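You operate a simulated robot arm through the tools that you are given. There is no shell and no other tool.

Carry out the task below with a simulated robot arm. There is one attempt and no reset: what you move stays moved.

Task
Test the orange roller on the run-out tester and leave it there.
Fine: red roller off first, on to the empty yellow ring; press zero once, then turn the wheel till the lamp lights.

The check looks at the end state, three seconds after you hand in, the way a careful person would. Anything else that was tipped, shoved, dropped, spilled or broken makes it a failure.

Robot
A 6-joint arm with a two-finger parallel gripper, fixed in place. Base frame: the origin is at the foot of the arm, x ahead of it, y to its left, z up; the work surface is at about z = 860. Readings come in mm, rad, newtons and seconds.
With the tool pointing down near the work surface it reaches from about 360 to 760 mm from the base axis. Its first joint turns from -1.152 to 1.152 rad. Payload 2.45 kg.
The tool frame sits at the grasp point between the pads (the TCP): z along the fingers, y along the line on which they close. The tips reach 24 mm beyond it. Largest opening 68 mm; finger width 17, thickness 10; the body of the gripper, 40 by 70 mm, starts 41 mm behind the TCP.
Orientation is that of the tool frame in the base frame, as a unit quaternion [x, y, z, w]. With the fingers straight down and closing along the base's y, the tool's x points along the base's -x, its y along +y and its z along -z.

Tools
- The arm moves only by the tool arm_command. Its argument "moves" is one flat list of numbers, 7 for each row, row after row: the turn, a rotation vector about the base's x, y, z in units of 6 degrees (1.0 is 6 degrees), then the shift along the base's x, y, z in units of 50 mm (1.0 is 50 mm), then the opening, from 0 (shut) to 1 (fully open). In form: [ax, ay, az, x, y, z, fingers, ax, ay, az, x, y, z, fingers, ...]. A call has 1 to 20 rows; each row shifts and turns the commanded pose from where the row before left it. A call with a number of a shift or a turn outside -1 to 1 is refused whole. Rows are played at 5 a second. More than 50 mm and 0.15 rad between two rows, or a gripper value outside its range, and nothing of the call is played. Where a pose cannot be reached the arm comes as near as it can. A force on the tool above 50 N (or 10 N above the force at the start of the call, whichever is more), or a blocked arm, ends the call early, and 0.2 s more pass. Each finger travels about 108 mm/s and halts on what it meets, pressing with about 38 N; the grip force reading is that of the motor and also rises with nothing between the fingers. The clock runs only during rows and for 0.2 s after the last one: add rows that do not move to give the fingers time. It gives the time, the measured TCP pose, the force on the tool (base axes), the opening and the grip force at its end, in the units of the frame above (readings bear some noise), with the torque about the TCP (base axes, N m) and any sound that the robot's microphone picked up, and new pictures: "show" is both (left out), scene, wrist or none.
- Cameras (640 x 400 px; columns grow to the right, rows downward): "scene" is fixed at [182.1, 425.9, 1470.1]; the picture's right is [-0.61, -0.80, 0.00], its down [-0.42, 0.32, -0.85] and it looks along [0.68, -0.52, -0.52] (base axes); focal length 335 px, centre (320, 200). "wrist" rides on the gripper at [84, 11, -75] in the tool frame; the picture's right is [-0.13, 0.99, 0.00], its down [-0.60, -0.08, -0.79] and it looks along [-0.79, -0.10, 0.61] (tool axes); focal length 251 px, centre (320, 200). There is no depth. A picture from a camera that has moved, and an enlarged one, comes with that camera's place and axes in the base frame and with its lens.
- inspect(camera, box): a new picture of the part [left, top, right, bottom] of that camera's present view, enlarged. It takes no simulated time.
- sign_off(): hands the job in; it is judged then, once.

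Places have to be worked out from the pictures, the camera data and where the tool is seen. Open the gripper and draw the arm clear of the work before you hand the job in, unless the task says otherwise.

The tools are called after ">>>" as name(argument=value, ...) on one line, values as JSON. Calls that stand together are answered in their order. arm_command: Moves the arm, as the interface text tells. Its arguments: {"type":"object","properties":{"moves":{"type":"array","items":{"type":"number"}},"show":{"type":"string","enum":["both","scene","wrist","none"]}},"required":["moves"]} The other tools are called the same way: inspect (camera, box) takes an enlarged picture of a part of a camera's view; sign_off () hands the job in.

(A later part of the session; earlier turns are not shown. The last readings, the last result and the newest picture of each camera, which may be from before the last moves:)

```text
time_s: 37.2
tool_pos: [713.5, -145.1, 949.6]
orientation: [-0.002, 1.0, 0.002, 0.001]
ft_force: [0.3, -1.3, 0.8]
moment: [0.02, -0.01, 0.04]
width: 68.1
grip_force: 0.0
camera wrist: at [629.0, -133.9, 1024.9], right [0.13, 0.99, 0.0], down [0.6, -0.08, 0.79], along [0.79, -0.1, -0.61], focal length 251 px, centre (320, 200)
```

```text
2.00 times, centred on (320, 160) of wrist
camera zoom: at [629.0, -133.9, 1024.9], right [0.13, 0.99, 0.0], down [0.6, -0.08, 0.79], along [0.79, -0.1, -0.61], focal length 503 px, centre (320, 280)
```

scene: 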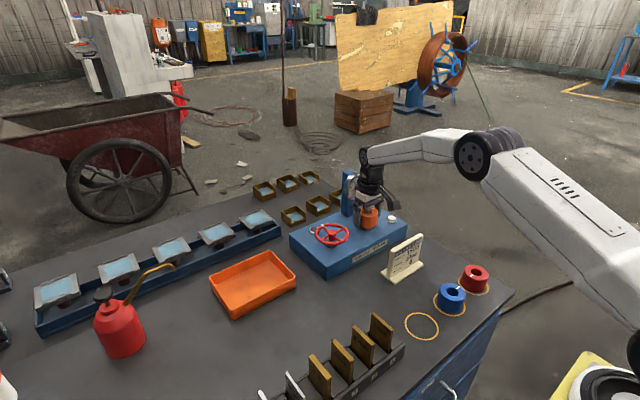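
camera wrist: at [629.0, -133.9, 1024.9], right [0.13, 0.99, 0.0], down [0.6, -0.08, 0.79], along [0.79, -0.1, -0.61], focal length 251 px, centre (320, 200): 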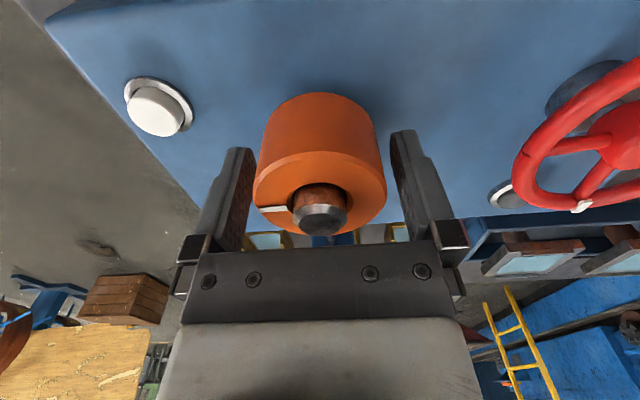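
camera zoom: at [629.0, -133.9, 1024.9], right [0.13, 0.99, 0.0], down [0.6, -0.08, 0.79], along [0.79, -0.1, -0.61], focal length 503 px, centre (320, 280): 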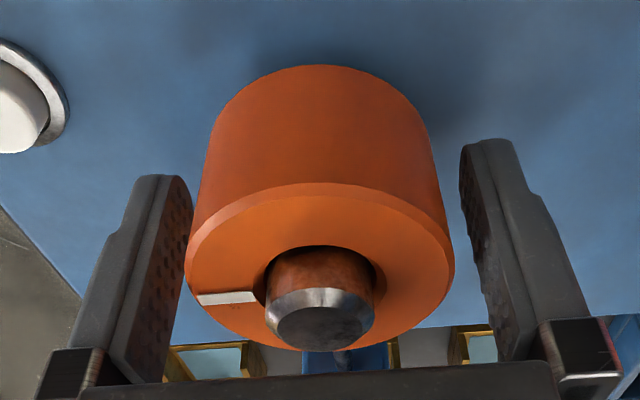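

Orange stands seated on the spindle with the fingers open. I'll rise straight up, then pull back a little to view the dial and the button.

>>> arm_command(moves=[0, 0, 0, 0, 0, 0.2, 1, 0, 0, 0, 0, 0, 0.4, 1, 0, 0, 0, 0, 0, 0.6, 1, 0, 0, 0, 0, 0, 0.6, 1, 0, 0, 0, -0.6, -0.2, 0.4, 1, 0, 0, 0, -0.6, -0.2, 0.4, 1, 0, 0, 0, 0, 0, 0, 1])

>>> inspect(camera="wrist", box=[180, 40, 400, 180])

>>> inspect(camera="wrist", box=[270, 140, 400, 250])

>>> inspect(camera="scene", box=[300, 150, 420, 270])

```text
time_s: 38.8
tool_pos: [652.5, -164.1, 1079.9]
orientation: [-0.002, 1.0, 0.001, 0.001]
ft_force: [-0.2, 0.3, -0.1]
moment: [0.03, 0.01, 0.0]
width: 68.0
grip_force: 0.0
camera wrist: at [568.3, -153.5, 1155.8], right [0.13, 0.99, 0.0], down [0.6, -0.08, 0.79], along [0.79, -0.1, -0.61], focal length 251 px, centre (320, 200)
```

scene: 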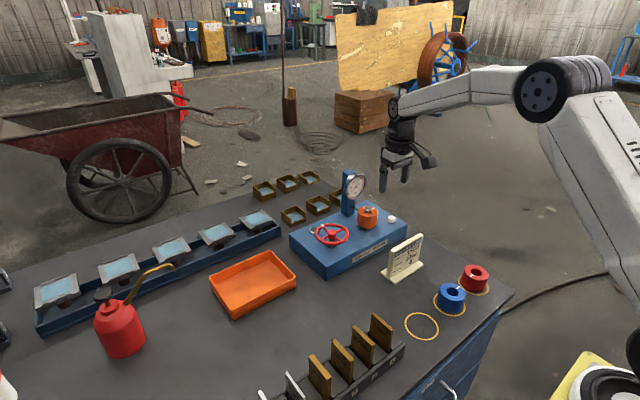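
wrist: 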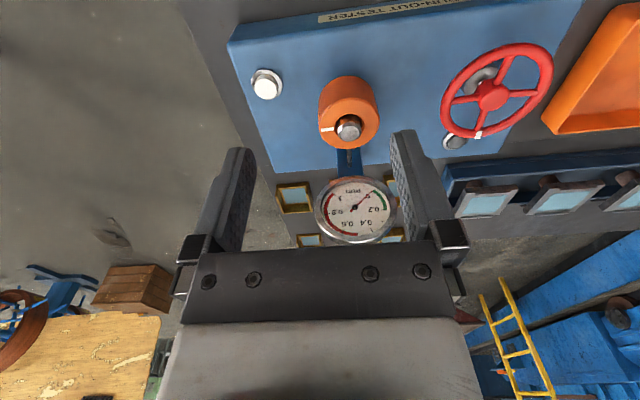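

```text
2.86 times, centred on (290, 110) of wrist
camera zoom: at [568.3, -153.5, 1155.8], right [0.13, 0.99, 0.0], down [0.6, -0.08, 0.79], along [0.79, -0.1, -0.61], focal length 718 px, centre (406, 457)
```

zoom: 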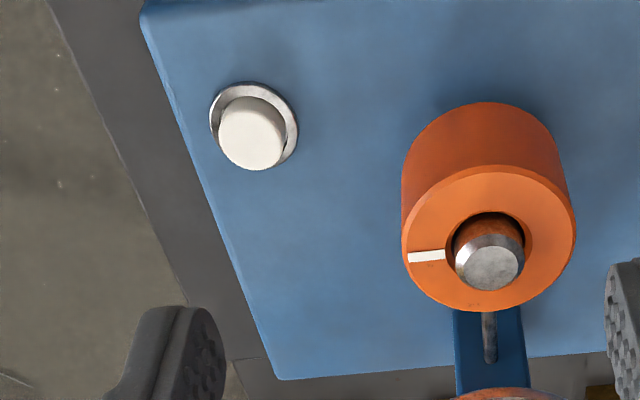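

```text
3.64 times, centred on (335, 195) of wrist
camera zoom: at [568.3, -153.5, 1155.8], right [0.13, 0.99, 0.0], down [0.6, -0.08, 0.79], along [0.79, -0.1, -0.61], focal length 914 px, centre (266, 218)
```

zoom: 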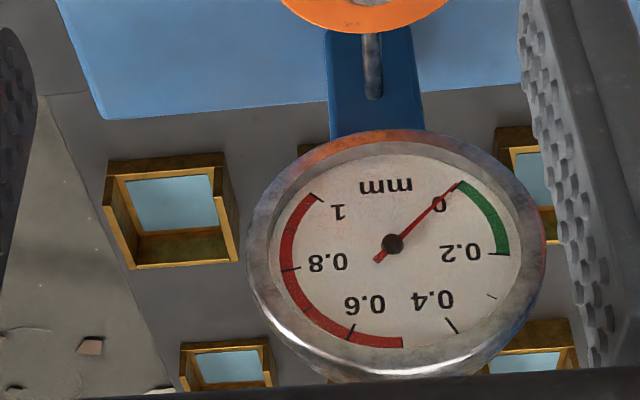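

```text
3.33 times, centred on (360, 210) of scene
camera zoom: at [182.1, 425.9, 1470.1], right [-0.61, -0.8, 0.0], down [-0.42, 0.32, -0.85], along [0.68, -0.52, -0.52], focal length 1115 px, centre (187, 167)
```

zoom: 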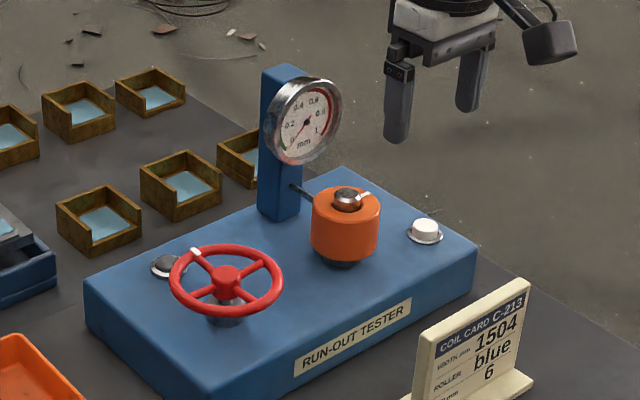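

The dial still reads 0 and orange sits properly under the stylus. The button centre works out at about (688.3, -222.3), top near z=924; I'll close the fingers and hover over it.

>>> arm_command(moves=[0, 0, 0, 0.24, -0.386, -0.6, 0, 0, 0, 0, 0.24, -0.386, -0.7, 0, 0, 0, 0, 0.24, -0.386, -0.7, 0, 0, 0, 0, 0, 0, 0, 0, 0, 0, 0, 0, 0, 0, 0])

>>> inspect(camera="wrist", box=[240, 60, 400, 240])

>>> inspect(camera="scene", box=[340, 150, 440, 250])

```text
time_s: 40.0
tool_pos: [688.3, -221.8, 979.1]
orientation: [-0.002, 1.0, 0.002, 0.0]
ft_force: [0.2, -1.0, 0.3]
moment: [0.03, 0.01, -0.03]
width: 0.0
grip_force: 23.8
camera wrist: at [604.4, -211.1, 1054.3], right [0.13, 0.99, 0.0], down [0.6, -0.08, 0.79], along [0.79, -0.1, -0.61], focal length 251 px, centre (320, 200)
```

scene: 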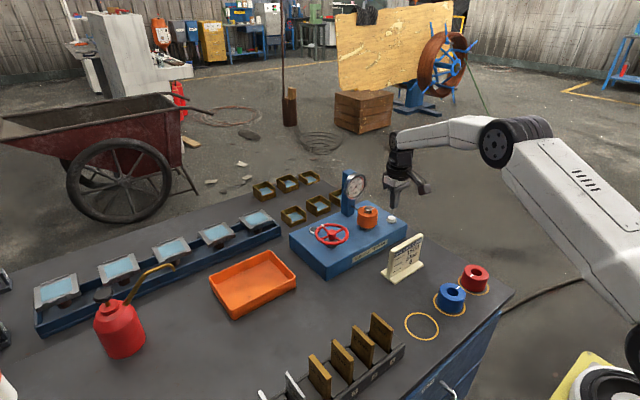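
wrist: 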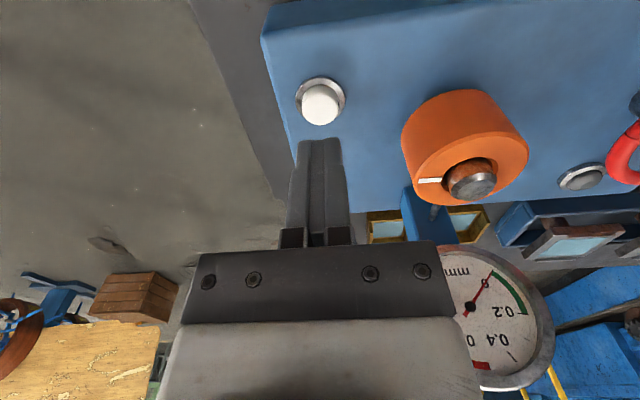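

```text
2.22 times, centred on (320, 150) of wrist
camera zoom: at [604.4, -211.1, 1054.3], right [0.13, 0.99, 0.0], down [0.6, -0.08, 0.79], along [0.79, -0.1, -0.61], focal length 559 px, centre (320, 311)
```

zoom: 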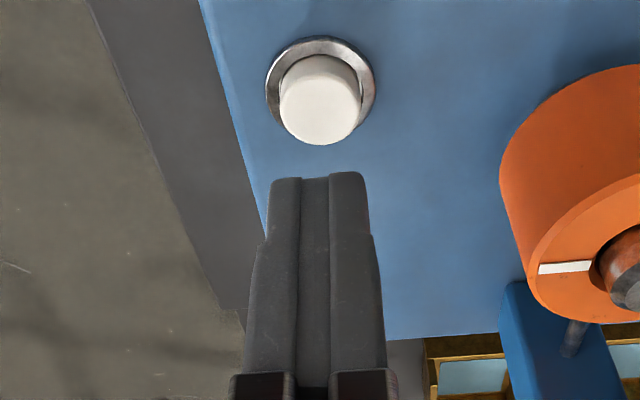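

```text
4.00 times, centred on (390, 200) of scene
camera zoom: at [182.1, 425.9, 1470.1], right [-0.61, -0.8, 0.0], down [-0.42, 0.32, -0.85], along [0.68, -0.52, -0.52], focal length 1338 px, centre (40, 200)
```

zoom: 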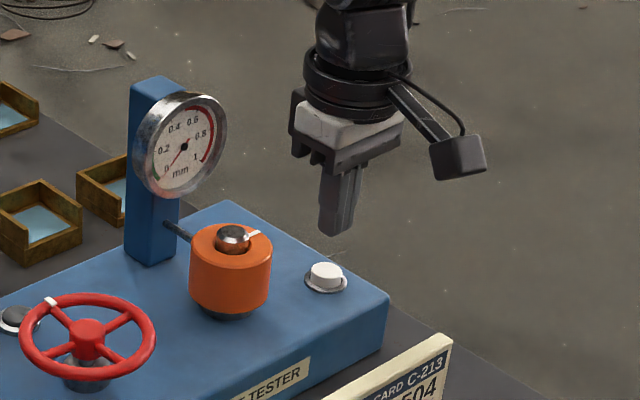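

The closed tips are right over the button, within 1–2 mm. I'll come down to a few millimetres above it and then continue in 1 mm steps, watching force and sound.

>>> arm_command(moves=[0, 0, 0, 0, 0, -0.28, 0, 0, 0, 0, 0, 0, -0.28, 0, 0, 0, 0, 0, 0, -0.02, 0, 0, 0, 0, 0, 0, -0.02, 0, 0, 0, 0, 0, 0, -0.02, 0, 0, 0, 0, 0, 0, 0, 0])

>>> inspect(camera="scene", box=[360, 180, 430, 240])

```text
time_s: 41.4
tool_pos: [689.0, -223.7, 947.0]
orientation: [-0.002, 1.0, 0.002, 0.001]
ft_force: [-0.7, -0.4, 0.4]
moment: [-0.01, 0.0, -0.01]
width: 0.1
grip_force: 23.7
camera wrist: at [604.9, -211.5, 1023.8], right [0.13, 0.99, 0.0], down [0.6, -0.08, 0.79], along [0.79, -0.1, -0.61], focal length 251 px, centre (320, 200)
```

scene: 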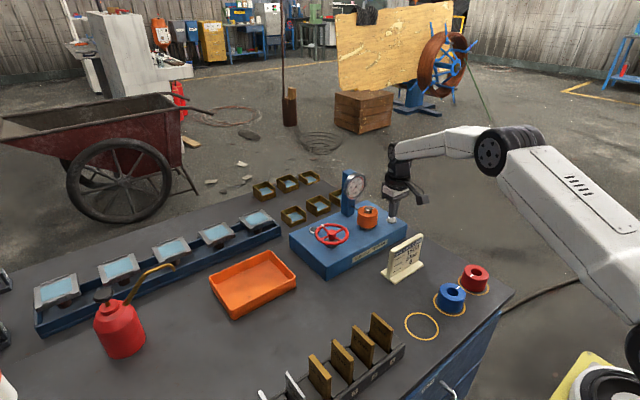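
wrist: 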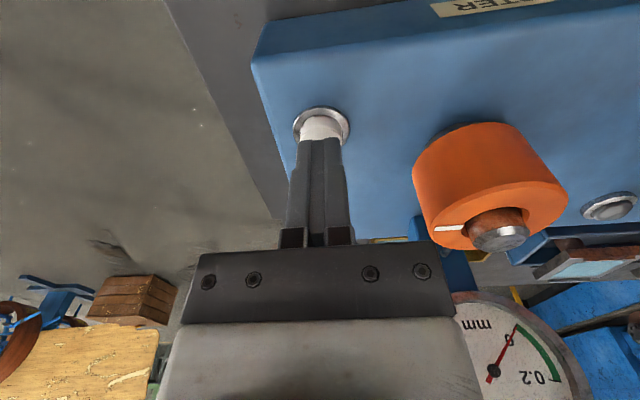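

```text
6.67 times, centred on (395, 210) of scene
camera zoom: at [182.1, 425.9, 1470.1], right [-0.61, -0.8, 0.0], down [-0.42, 0.32, -0.85], along [0.68, -0.52, -0.52], focal length 2230 px, centre (-180, 133)
```

zoom: 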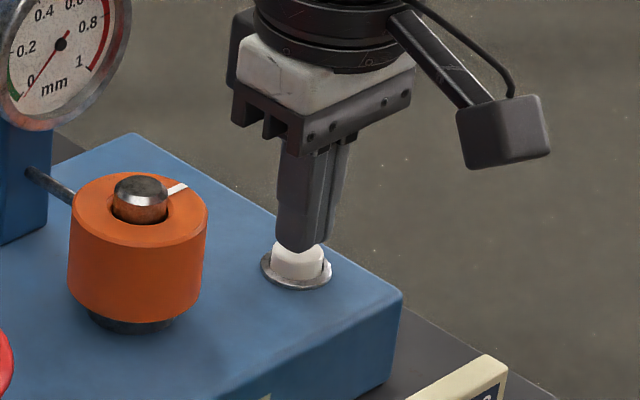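

The tips are just above or touching the cap with no force yet. Three more 1 mm steps.

>>> arm_command(moves=[0, 0, 0, 0, 0, -0.02, 0, 0, 0, 0, 0, 0, -0.02, 0, 0, 0, 0, 0, 0, -0.02, 0], show="none")

```text
time_s: 42.2
tool_pos: [687.9, -222.5, 946.3]
orientation: [-0.001, 1.0, 0.001, 0.002]
ft_force: [0.1, -0.5, 0.9]
moment: [0.02, -0.01, -0.02]
width: 0.0
grip_force: 24.3
```

No contact force yet at about 945.5, so the cap is a bit lower than estimated. Three more 1 mm steps.

>>> arm_command(moves=[0, 0, 0, 0, 0, -0.02, 0, 0, 0, 0, 0, 0, -0.02, 0, 0, 0, 0, 0, 0, -0.02, 0], show="wrist")

>>> inspect(camera="scene", box=[360, 180, 430, 240])

```text
time_s: 43.0
tool_pos: [689.0, -223.3, 941.4]
orientation: [-0.002, 1.0, 0.002, 0.002]
ft_force: [-0.6, 1.0, 4.2]
moment: [0.01, 0.04, 0.02]
width: 0.0
grip_force: 23.9
heard: click
camera wrist: at [604.9, -211.9, 1018.2], right [0.13, 0.99, 0.0], down [0.6, -0.08, 0.79], along [0.79, -0.1, -0.61], focal length 251 px, centre (320, 200)
```

wrist: 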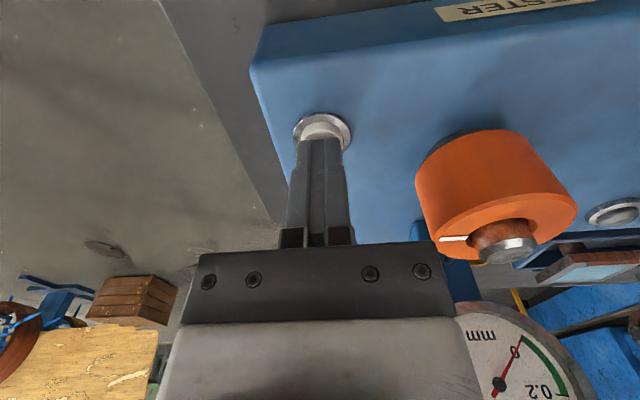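

```text
6.67 times, centred on (395, 210) of scene
camera zoom: at [182.1, 426.0, 1470.1], right [-0.61, -0.8, 0.0], down [-0.42, 0.32, -0.85], along [0.68, -0.52, -0.52], focal length 2230 px, centre (-180, 133)
```

zoom: 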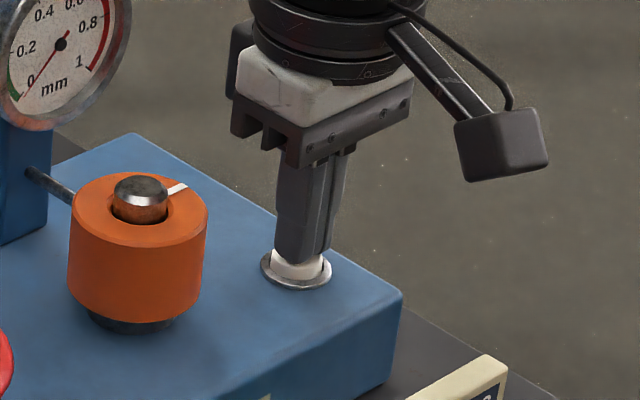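

A click was heard at 4 N: zero has been pressed once. I'll lift straight off the button and move over to view the wheel and lamp.

>>> arm_command(moves=[0, 0, 0, 0, 0, 0.1, 0, 0, 0, 0, 0, 0, 0.3, 0, 0, 0, 0, 0, 0, 0.6, 0, 0, 0, 0, 0, 0, 0.8, 0, 0, 0, 0, 0, 0, 0.8, 0, 0, 0, 0, -0.25, 0.9, 0, 0, 0, 0, 0, -0.25, 0.9, 0, 0, 0, 0, 0, -0.25, 0.9, 0, 0, 0, 0, 0, -0.25, 0.9, 0, 0, 0, 0, 0, 0, 0, 0, 0])

>>> inspect(camera="wrist", box=[220, 0, 420, 160])

>>> inspect(camera="scene", box=[290, 160, 420, 270])

```text
time_s: 45.2
tool_pos: [639.0, -42.8, 1070.6]
orientation: [-0.002, 1.0, 0.001, 0.001]
ft_force: [0.3, 0.0, 0.4]
moment: [-0.03, -0.04, 0.0]
width: 0.0
grip_force: 23.9
camera wrist: at [554.6, -31.0, 1147.1], right [0.13, 0.99, 0.0], down [0.6, -0.08, 0.79], along [0.79, -0.1, -0.61], focal length 251 px, centre (320, 200)
```

scene: 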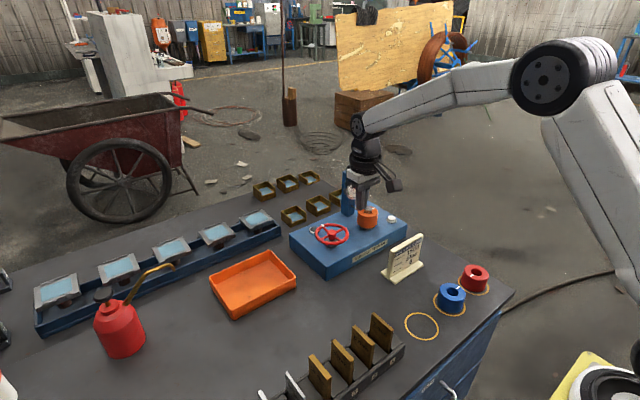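
wrist: 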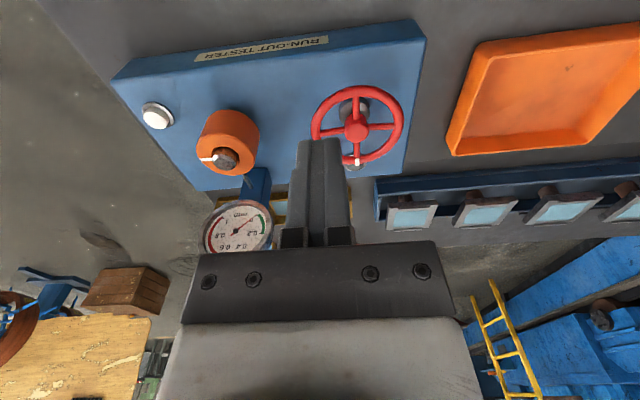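

```text
2.50 times, centred on (320, 80) of wrist
camera zoom: at [554.6, -31.0, 1147.1], right [0.13, 0.99, 0.0], down [0.6, -0.08, 0.79], along [0.79, -0.1, -0.61], focal length 629 px, centre (320, 500)
```

zoom: 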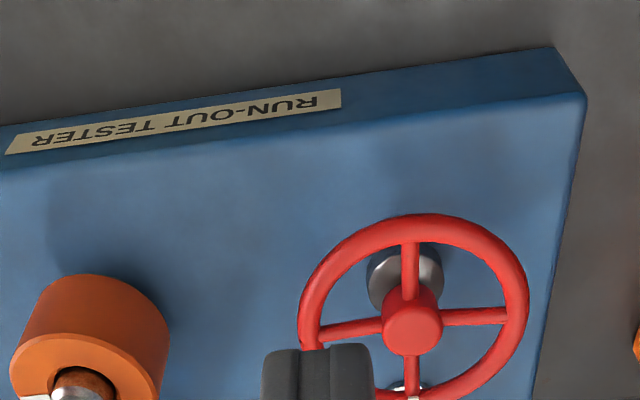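

```text
3.64 times, centred on (355, 215) of scene
camera zoom: at [182.1, 425.9, 1470.1], right [-0.61, -0.8, 0.0], down [-0.42, 0.32, -0.85], along [0.68, -0.52, -0.52], focal length 1216 px, centre (193, 146)
```

zoom: 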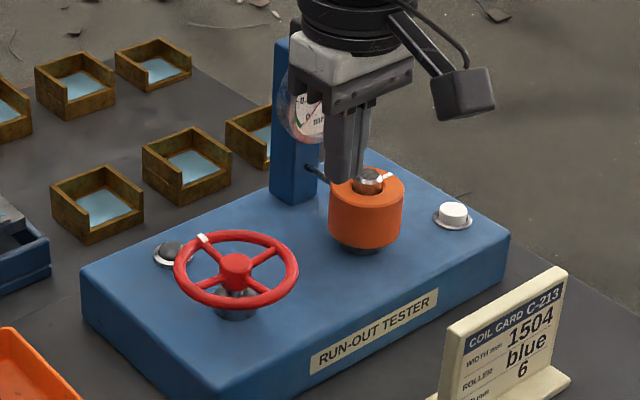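

Spindle, dial and button all look right; orange is undisturbed. The wheel has four spokes along ±x/±y, hub about (709.3, -15.7), rim centre radius ~40 at z≈945. My plan is to drop only the -y finger (fingers wide open) into a gap between spokes and push a spoke round in an orbit; first a hover with that finger over the 45° gap.

>>> arm_command(moves=[0, 0, 0, 0.587, 0.551, -0.467, 1, 0, 0, 0, 0.587, 0.551, -0.467, 1, 0, 0, 0, 0.587, 0.551, -0.467, 1, 0, 0, 0, 0, 0, 0, 1, 0, 0, 0, 0, 0, 0, 1])

>>> inspect(camera="wrist", box=[130, 30, 330, 230])

>>> inspect(camera="scene", box=[290, 150, 420, 270])

```text
time_s: 46.4
tool_pos: [726.4, 39.4, 1001.3]
orientation: [-0.002, 1.0, 0.002, 0.001]
ft_force: [-1.0, -0.1, -0.4]
moment: [-0.02, 0.0, -0.01]
width: 67.9
grip_force: 0.0
camera wrist: at [643.1, 50.3, 1077.2], right [0.13, 0.99, 0.0], down [0.6, -0.08, 0.79], along [0.79, -0.1, -0.61], focal length 251 px, centre (320, 200)
```

scene: 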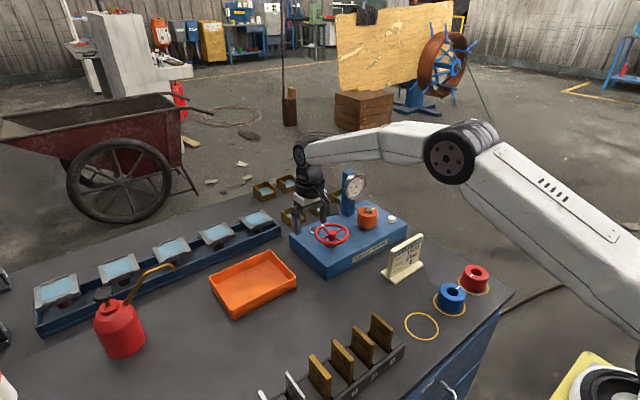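
wrist: 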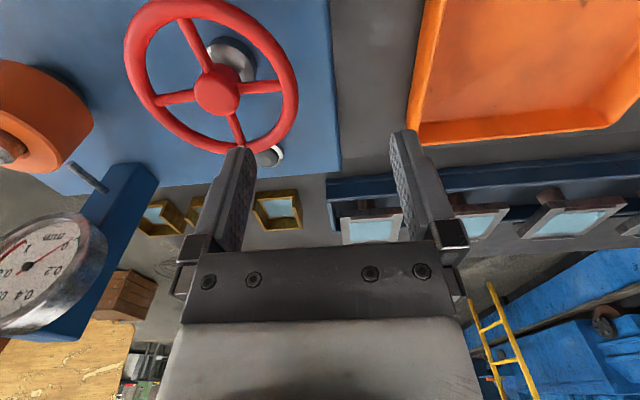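

```text
2.00 times, centred on (230, 130) of wrist
camera zoom: at [643.1, 50.3, 1077.2], right [0.13, 0.99, 0.0], down [0.6, -0.08, 0.79], along [0.79, -0.1, -0.61], focal length 503 px, centre (500, 340)
```

zoom: 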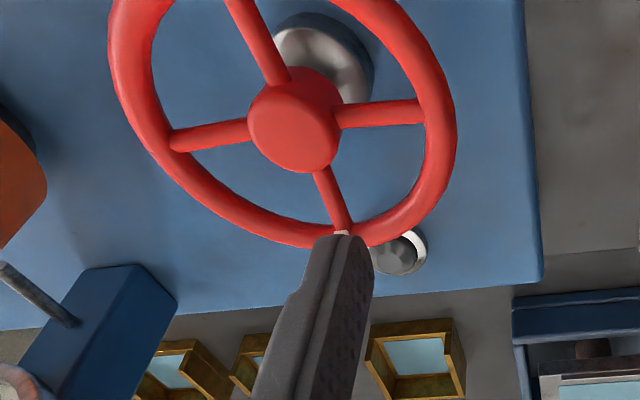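

```text
3.33 times, centred on (355, 210) of scene
camera zoom: at [182.1, 425.9, 1470.1], right [-0.61, -0.8, 0.0], down [-0.42, 0.32, -0.85], along [0.68, -0.52, -0.52], focal length 1115 px, centre (203, 167)
```

zoom: 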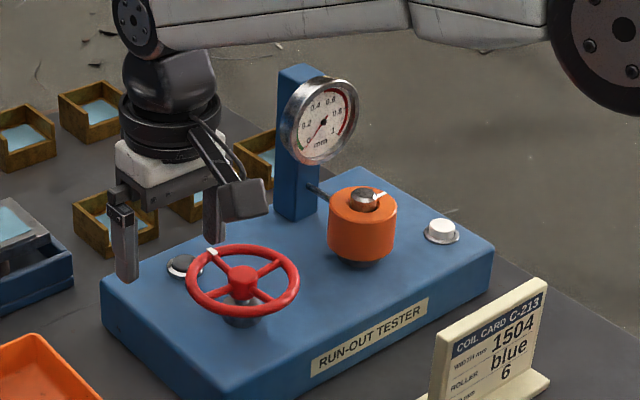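

From this view the lowered finger sits about (18, 16) mm from the hub, well inside the gap between the +x and +y spokes; lamp and dial are both visible and the lamp is dark. I'll lower the finger to z≈956 so its tip is below the spokes but above the collar.

>>> arm_command(moves=[0, 0, 0, -0.01, 0.01, -0.3, 1, 0, 0, 0, 0, 0, -0.3, 1, 0, 0, 0, 0, 0, -0.2, 1, 0, 0, 0, 0, 0, -0.09, 1, 0, 0, 0, 0, 0, 0, 1])

>>> inspect(camera="wrist", box=[100, 60, 320, 240])

>>> inspect(camera="scene", box=[290, 170, 390, 270])

```text
time_s: 47.3
tool_pos: [728.6, 39.6, 972.9]
orientation: [0.0, 1.0, 0.001, 0.008]
ft_force: [-0.4, 0.1, 6.4]
moment: [-0.22, 0.05, 0.02]
width: 68.1
grip_force: 0.1
stopped in row 4: the force on the tool passed its limit at 71 N (the readings are from after the stop); the commanded pose is now the measured one
camera wrist: at [644.8, 51.3, 1048.1], right [0.13, 0.99, 0.0], down [0.59, -0.08, 0.8], along [0.8, -0.1, -0.6], focal length 251 px, centre (320, 200)
```

scene: 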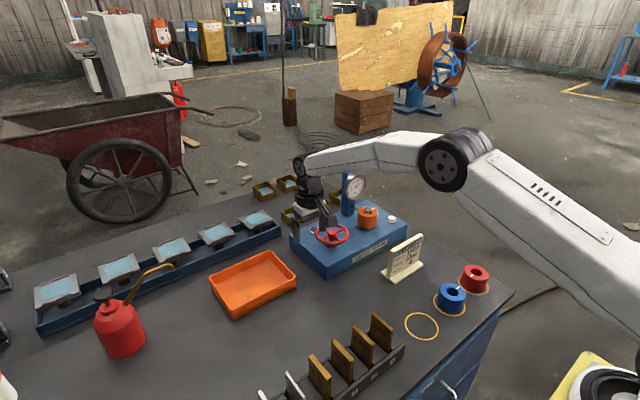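
wrist: 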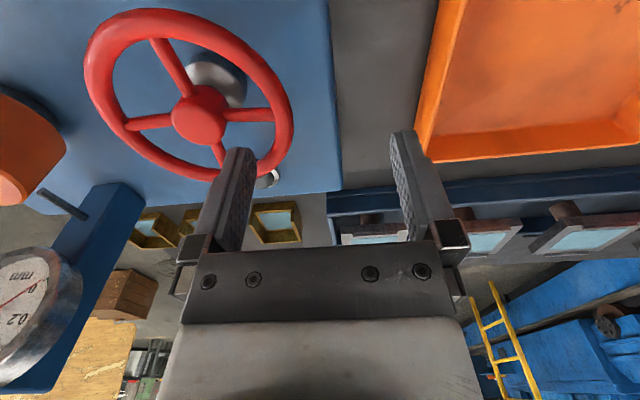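

```text
2.22 times, centred on (210, 150) of wrist
camera zoom: at [644.8, 51.3, 1048.1], right [0.13, 0.99, 0.0], down [0.59, -0.08, 0.8], along [0.8, -0.1, -0.6], focal length 559 px, centre (564, 311)
```

zoom: 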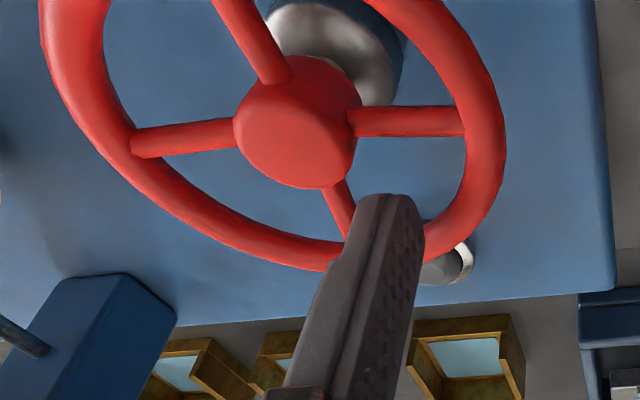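

```text
4.00 times, centred on (340, 220) of scene
camera zoom: at [182.0, 425.9, 1470.1], right [-0.61, -0.8, 0.0], down [-0.42, 0.32, -0.85], along [0.68, -0.52, -0.52], focal length 1338 px, centre (240, 120)
```

zoom: 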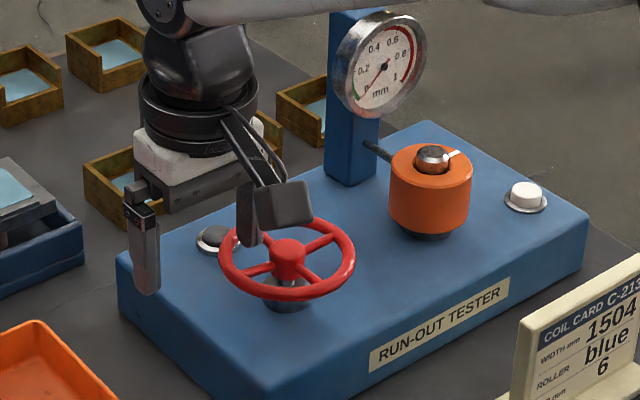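

The finger met the wheel rim from above (brief 71 N stop at tip z≈949), so it was too far out; wheel, dial and roller look unchanged. I'll lift straight up 30 mm, square the tool again, and re-measure.

>>> arm_command(moves=[0, 0, 0, 0, 0, 0.1, 1, 0, 0, 0, 0, 0, 0.3, 1, 0, 0.15, 0, 0, 0, 0.2, 1, 0, 0, 0, 0, 0, 0, 1, 0, 0, 0, 0, 0, 0, 1])

>>> inspect(camera="wrist", box=[100, 0, 320, 180])

>>> inspect(camera="scene", box=[300, 200, 370, 260])

```text
time_s: 48.5
tool_pos: [729.2, 40.1, 1001.9]
orientation: [0.0, 1.0, 0.001, -0.001]
ft_force: [1.0, -0.1, 0.0]
moment: [-0.01, 0.01, -0.02]
width: 68.1
grip_force: 0.0
camera wrist: at [645.7, 51.3, 1078.6], right [0.13, 0.99, 0.0], down [0.61, -0.08, 0.79], along [0.78, -0.1, -0.61], focal length 251 px, centre (320, 200)
```

scene: 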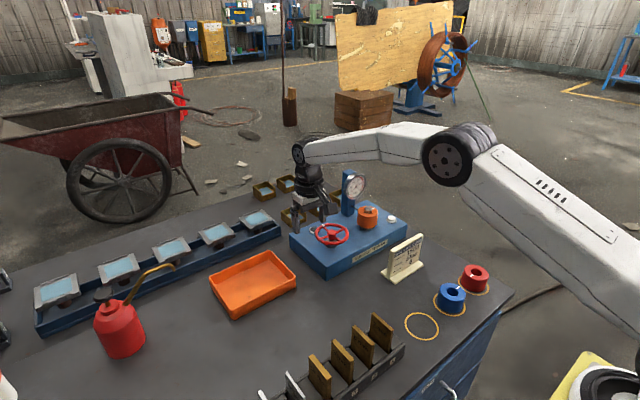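
wrist: 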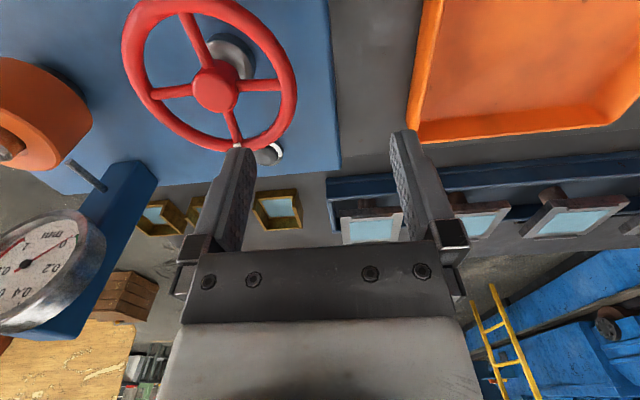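

```text
2.22 times, centred on (210, 90) of wrist
camera zoom: at [645.7, 51.3, 1078.6], right [0.13, 0.99, 0.0], down [0.61, -0.08, 0.79], along [0.78, -0.1, -0.61], focal length 559 px, centre (564, 444)
```

zoom: 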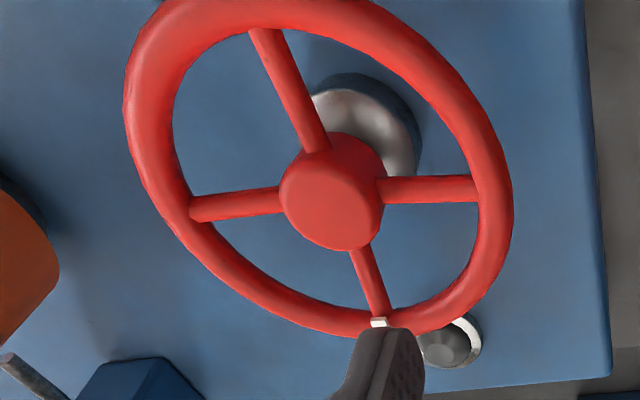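

```text
6.67 times, centred on (335, 230) of scene
camera zoom: at [182.1, 425.9, 1470.1], right [-0.61, -0.8, 0.0], down [-0.42, 0.32, -0.85], along [0.68, -0.52, -0.52], focal length 2230 px, centre (220, 0)
```

zoom: 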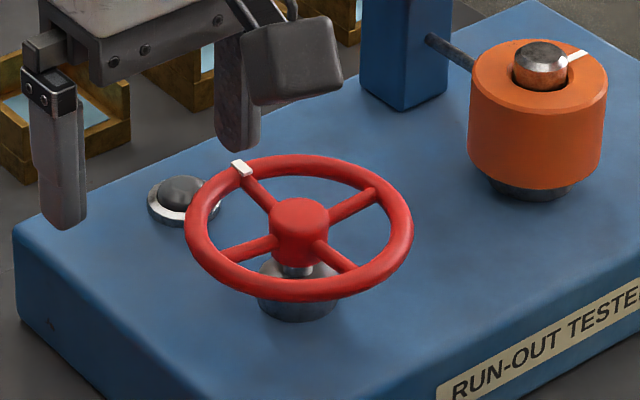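

The wheel is undamaged; with a better reading of the rim (inner radius ~35, not 36.5) the finger's outer corner was catching the rim. I'll shift the finger inward by (-2.4, -0.5) mm and come down to just above the rim for another look.

>>> arm_command(moves=[0, 0, 0, -0.048, -0.01, -0.25, 1, 0, 0, 0, 0, 0, -0.25, 1, 0, 0, 0, 0, 0, 0, 1])

>>> inspect(camera="wrist", box=[100, 20, 320, 200])

>>> inspect(camera="scene", box=[300, 190, 370, 250])

```text
time_s: 49.3
tool_pos: [727.6, 40.1, 978.0]
orientation: [-0.001, 1.0, 0.002, -0.001]
ft_force: [-0.5, 0.8, 0.0]
moment: [-0.01, 0.0, 0.0]
width: 68.2
grip_force: 0.1
camera wrist: at [643.6, 50.8, 1053.4], right [0.13, 0.99, 0.0], down [0.61, -0.08, 0.79], along [0.78, -0.1, -0.61], focal length 251 px, centre (320, 200)
```

scene: 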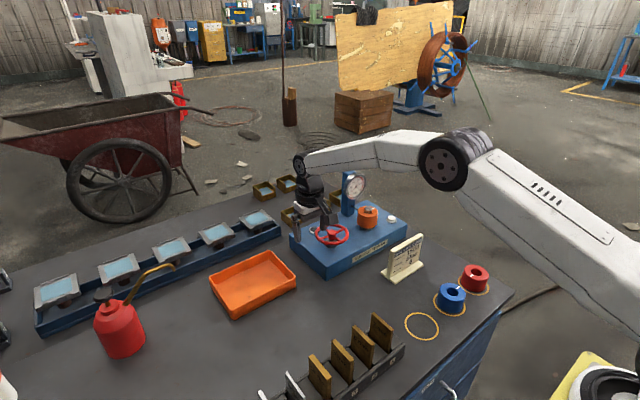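
wrist: 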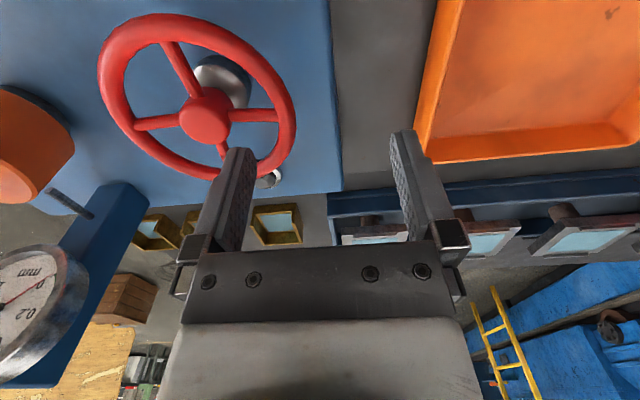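

```text
2.22 times, centred on (210, 110) of wrist
camera zoom: at [643.6, 50.8, 1053.4], right [0.13, 0.99, 0.0], down [0.61, -0.08, 0.79], along [0.78, -0.1, -0.61], focal length 559 px, centre (564, 400)
```

zoom: 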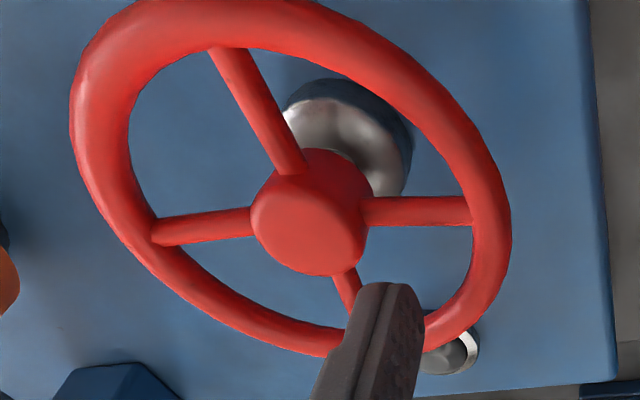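

```text
6.67 times, centred on (335, 220) of scene
camera zoom: at [182.1, 425.9, 1470.1], right [-0.61, -0.8, 0.0], down [-0.42, 0.32, -0.85], along [0.68, -0.52, -0.52], focal length 2230 px, centre (220, 67)
```

zoom: 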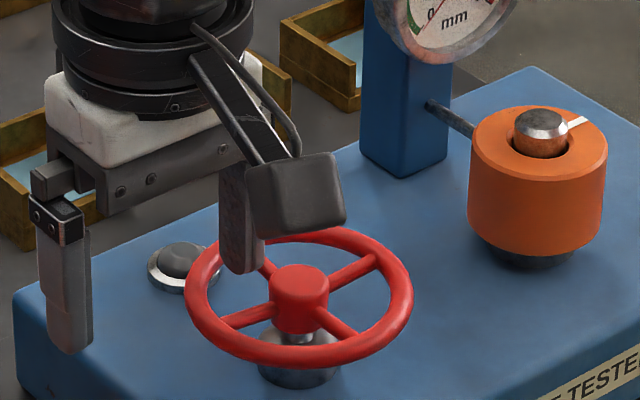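

Three separate readings now average to the finger being about (17.4, 15.5) mm from the hub axis, i.e. mid-gap. I'll lower in 2.5 mm steps past the rim's top and check for contact.

>>> arm_command(moves=[0, 0, 0, 0, 0, -0.05, 1, 0, 0, 0, 0, 0, -0.05, 1, 0, 0, 0, 0, 0, -0.05, 1, 0, 0, 0, 0, 0, 0, 1], show="wrist")

>>> inspect(camera="scene", box=[300, 190, 370, 250])

```text
time_s: 50.3
tool_pos: [726.9, 38.1, 973.5]
orientation: [0.001, 1.0, 0.001, 0.001]
ft_force: [-13.4, 0.2, 29.5]
moment: [-1.15, 0.41, -0.7]
width: 68.1
grip_force: 0.1
camera wrist: at [643.4, 50.8, 1049.1], right [0.13, 0.99, 0.0], down [0.6, -0.08, 0.79], along [0.79, -0.1, -0.61], focal length 251 px, centre (320, 200)
```

wrist: 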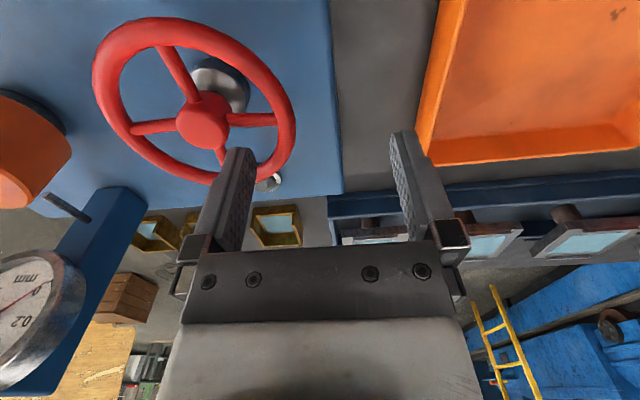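

```text
6.67 times, centred on (335, 220) of scene
camera zoom: at [181.0, 425.9, 1470.3], right [-0.61, -0.8, 0.0], down [-0.42, 0.32, -0.85], along [0.68, -0.52, -0.52], focal length 2230 px, centre (220, 67)
```

zoom: 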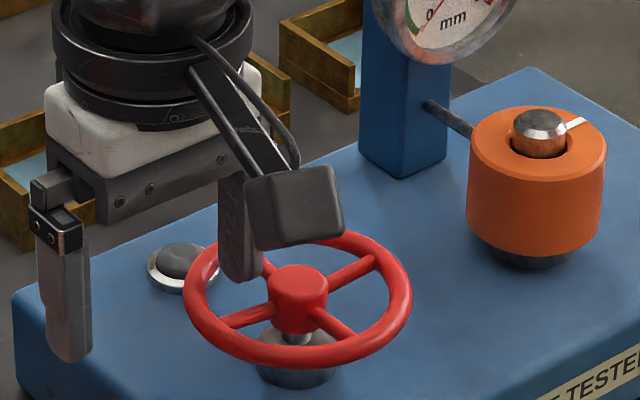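

The finger is resting on something at tip z≈949.5 with about 30 N, and the torque places the contact near the finger's middle/hub side. I'll look closely before doing anything more.

>>> inspect(camera="wrist", box=[150, 70, 310, 230])

>>> inspect(camera="scene", box=[310, 200, 360, 245])

```text
2.50 times, centred on (230, 150) of wrist
camera zoom: at [643.4, 50.8, 1049.1], right [0.13, 0.99, 0.0], down [0.6, -0.08, 0.79], along [0.79, -0.1, -0.61], focal length 629 px, centre (545, 325)
```

zoom: 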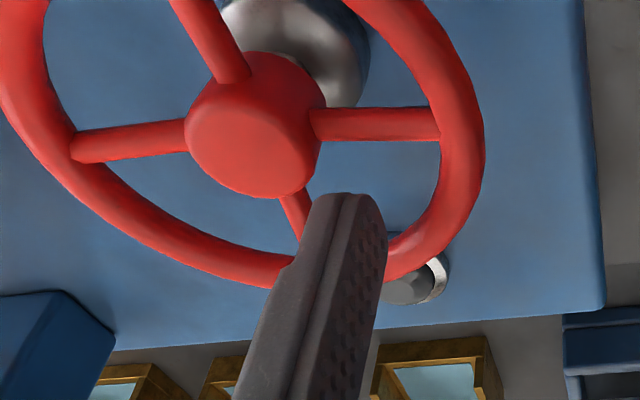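

```text
8.89 times, centred on (335, 222) of scene
camera zoom: at [181.0, 425.9, 1470.3], right [-0.61, -0.8, 0.0], down [-0.42, 0.32, -0.85], along [0.68, -0.52, -0.52], focal length 2974 px, centre (187, 0)
```

zoom: 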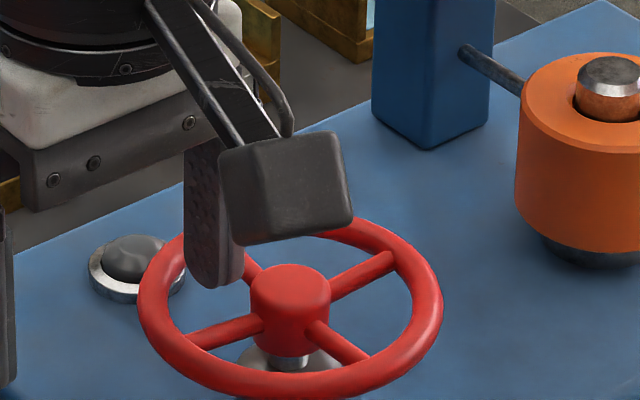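

Visually the fingertip looks clear of hub, spokes and rim, yet it is being held up. I'll ease off by 2 mm and read the forces again to pin down where the contact is.

>>> arm_command(moves=[0, 0, 0, 0, 0, 0.04, 1, 0, 0, 0, 0, 0, 0, 1], show="none")

```text
time_s: 50.9
tool_pos: [728.1, 38.4, 974.0]
orientation: [0.001, 1.0, 0.001, 0.001]
ft_force: [-6.3, -1.4, 24.2]
moment: [-0.93, 0.16, -0.33]
width: 67.9
grip_force: 0.1
```

The contact is centred under the fingertip, in what looks like open space between spokes, so the wheel behaves as a solid disc with its top near z=950; no finger will pass through it. I'll instead press closed fingertips lightly on the wheel's face off-centre and drag it round the hub by friction. First: lift, close, and reposition at radius ~26 mm.

>>> arm_command(moves=[0, 0, 0, 0, 0, 0.2, 1, 0, 0, 0, 0, 0, 0.3, 1, 0, 0, 0, 0.03, -0.36, 0, 0, 0, 0, 0, 0, -0.36, 0, 0, 0, 0, 0, 0, 0, 0, 0, 0, 0, 0, 0, 0, 0, 0])

>>> inspect(camera="wrist", box=[200, 0, 420, 180])

>>> inspect(camera="scene", box=[300, 190, 370, 250])

```text
time_s: 52.3
tool_pos: [728.6, 3.4, 997.5]
orientation: [0.001, 1.0, 0.001, -0.002]
ft_force: [-0.1, -0.4, 1.0]
moment: [-0.02, -0.01, -0.02]
width: 0.1
grip_force: 23.8
camera wrist: at [644.7, 14.8, 1073.0], right [0.13, 0.99, 0.0], down [0.61, -0.08, 0.79], along [0.78, -0.1, -0.61], focal length 251 px, centre (320, 200)
```

scene: 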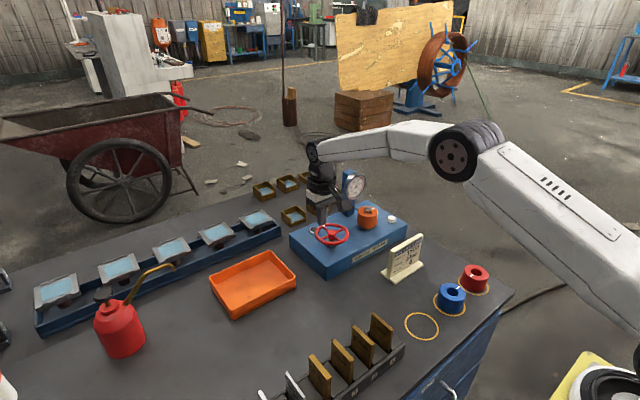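
wrist: 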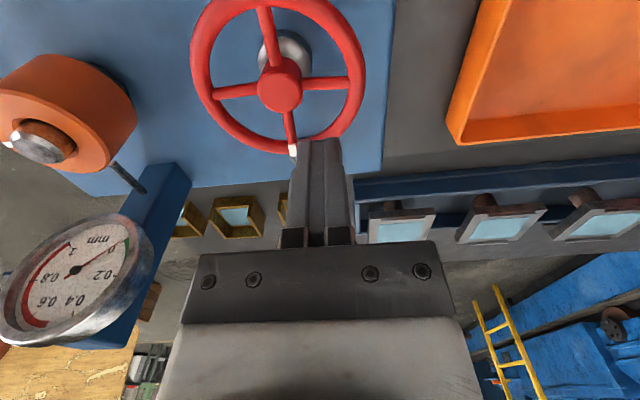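

```text
2.22 times, centred on (310, 90) of wrist
camera zoom: at [644.7, 14.8, 1073.0], right [0.13, 0.99, 0.0], down [0.61, -0.08, 0.79], along [0.78, -0.1, -0.61], focal length 559 px, centre (342, 444)
```

zoom: 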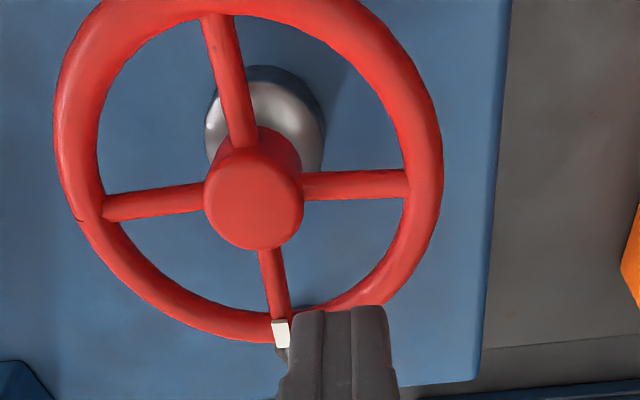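

```text
6.67 times, centred on (335, 220) of scene
camera zoom: at [182.1, 425.9, 1470.1], right [-0.61, -0.8, 0.0], down [-0.42, 0.32, -0.85], along [0.68, -0.52, -0.52], focal length 2230 px, centre (220, 67)
```

zoom: 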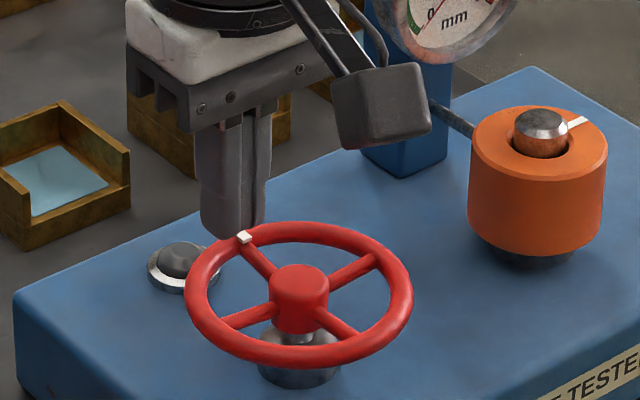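

The closed tips are about (17.6, 18.7) mm from the hub axis, over the wheel's face. I'll lower to just above and then 1 mm steps to a light press.

>>> arm_command(moves=[0, 0, 0, 0, 0, -0.2, 0, 0, 0, 0, 0, 0, -0.2, 0, 0, 0, 0, 0, 0, -0.03, 0, 0, 0, 0, 0, 0, -0.02, 0, 0, 0, 0, 0, 0, 0, 0], show="none")

```text
time_s: 53.5
tool_pos: [728.9, 5.2, 973.4]
orientation: [0.0, 1.0, 0.001, -0.001]
ft_force: [-0.1, 0.1, -0.7]
moment: [-0.02, 0.01, -0.03]
width: 0.0
grip_force: 23.4
```

No contact yet at about 974.5. Three more 1 mm steps.

>>> arm_command(moves=[0, 0, 0, 0, 0, -0.02, 0, 0, 0, 0, 0, 0, -0.02, 0, 0, 0, 0, 0, 0, -0.02, 0, 0, 0, 0, 0, 0, 0, 0], show="wrist")

>>> inspect(camera="scene", box=[300, 190, 370, 250])

```text
time_s: 54.5
tool_pos: [728.7, 3.7, 973.9]
orientation: [0.001, 1.0, 0.002, 0.0]
ft_force: [-5.5, 0.9, 18.5]
moment: [-0.03, 0.21, -0.11]
width: 0.1
grip_force: 23.8
camera wrist: at [644.6, 15.0, 1049.2], right [0.13, 0.99, 0.0], down [0.6, -0.08, 0.79], along [0.79, -0.1, -0.61], focal length 251 px, centre (320, 200)
```

wrist: 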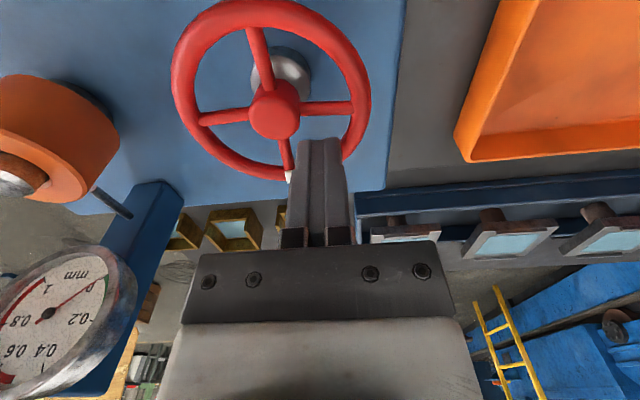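

```text
6.67 times, centred on (335, 220) of scene
camera zoom: at [181.5, 425.9, 1470.2], right [-0.61, -0.8, 0.0], down [-0.42, 0.32, -0.85], along [0.68, -0.52, -0.52], focal length 2230 px, centre (220, 67)
```

zoom: 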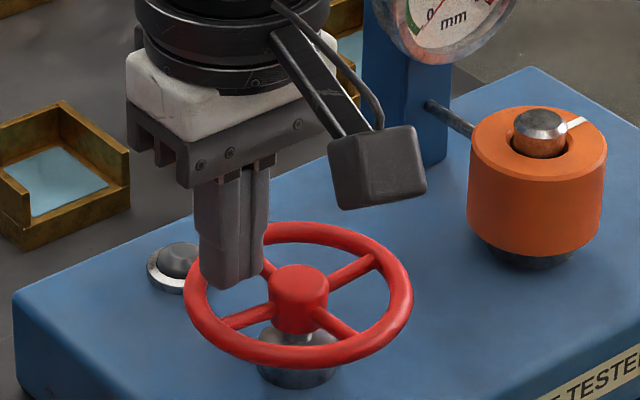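

Contact at 18.5 N with the tips on the wheel face. I'll drag 20° counter-clockwise along the arc and see whether the wheel follows.

>>> arm_command(moves=[0, 0, 0, -0.035, 0.029, 0, 0, 0, 0, 0, -0.035, 0.027, 0, 0, 0, 0, 0, -0.039, 0.022, 0, 0, 0, 0, 0, -0.039, 0.02, 0, 0, 0, 0, 0, 0, 0, 0, 0])

>>> inspect(camera="scene", box=[300, 190, 370, 250])

>>> inspect(camera="wrist", box=[150, 0, 400, 200])

```text
time_s: 55.7
tool_pos: [722.6, 8.3, 974.0]
orientation: [0.001, 1.0, 0.001, 0.001]
ft_force: [7.9, -6.3, 19.7]
moment: [-0.23, -0.01, 0.11]
width: 0.0
grip_force: 23.6
camera wrist: at [637.9, 19.8, 1049.0], right [0.13, 0.99, 0.0], down [0.6, -0.08, 0.79], along [0.79, -0.1, -0.61], focal length 251 px, centre (320, 200)
```

scene: 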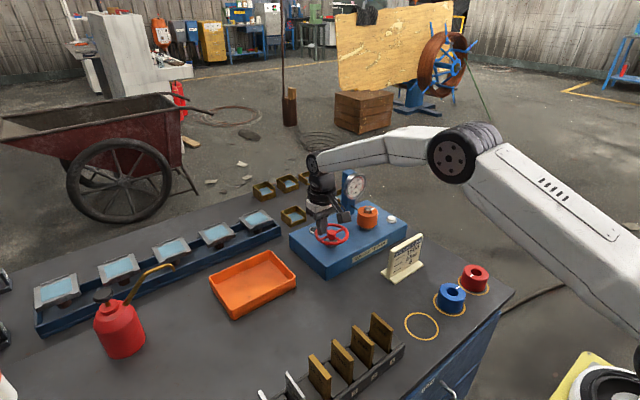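
wrist: 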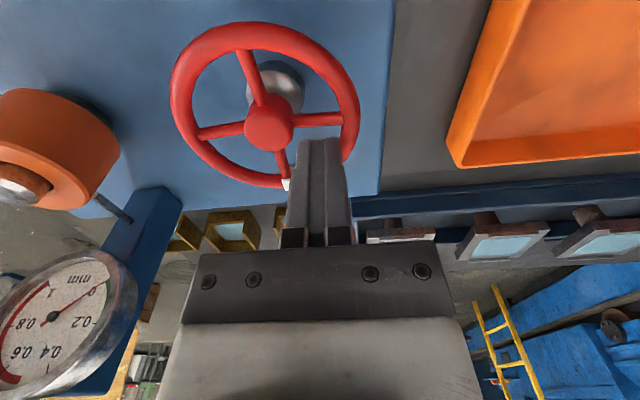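

```text
6.67 times, centred on (335, 220) of scene
camera zoom: at [181.9, 425.7, 1470.2], right [-0.61, -0.8, 0.0], down [-0.42, 0.32, -0.85], along [0.68, -0.52, -0.52], focal length 2230 px, centre (220, 67)
```

zoom: 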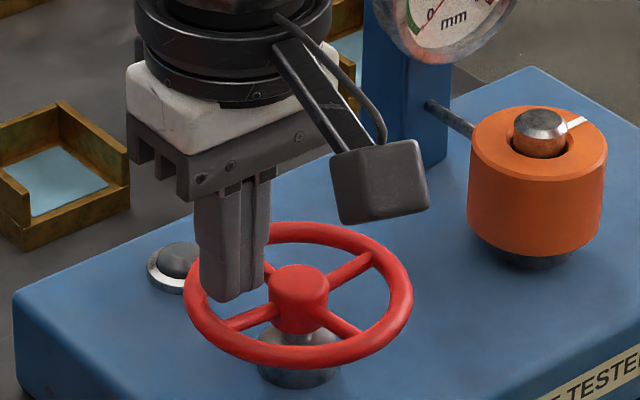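

```text
2.00 times, centred on (275, 100) of wrist
camera zoom: at [637.9, 19.8, 1049.0], right [0.13, 0.99, 0.0], down [0.6, -0.08, 0.79], along [0.79, -0.1, -0.61], focal length 503 px, centre (410, 400)
```

zoom: 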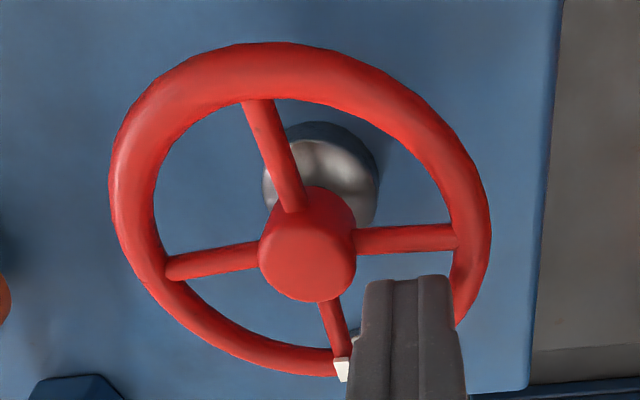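

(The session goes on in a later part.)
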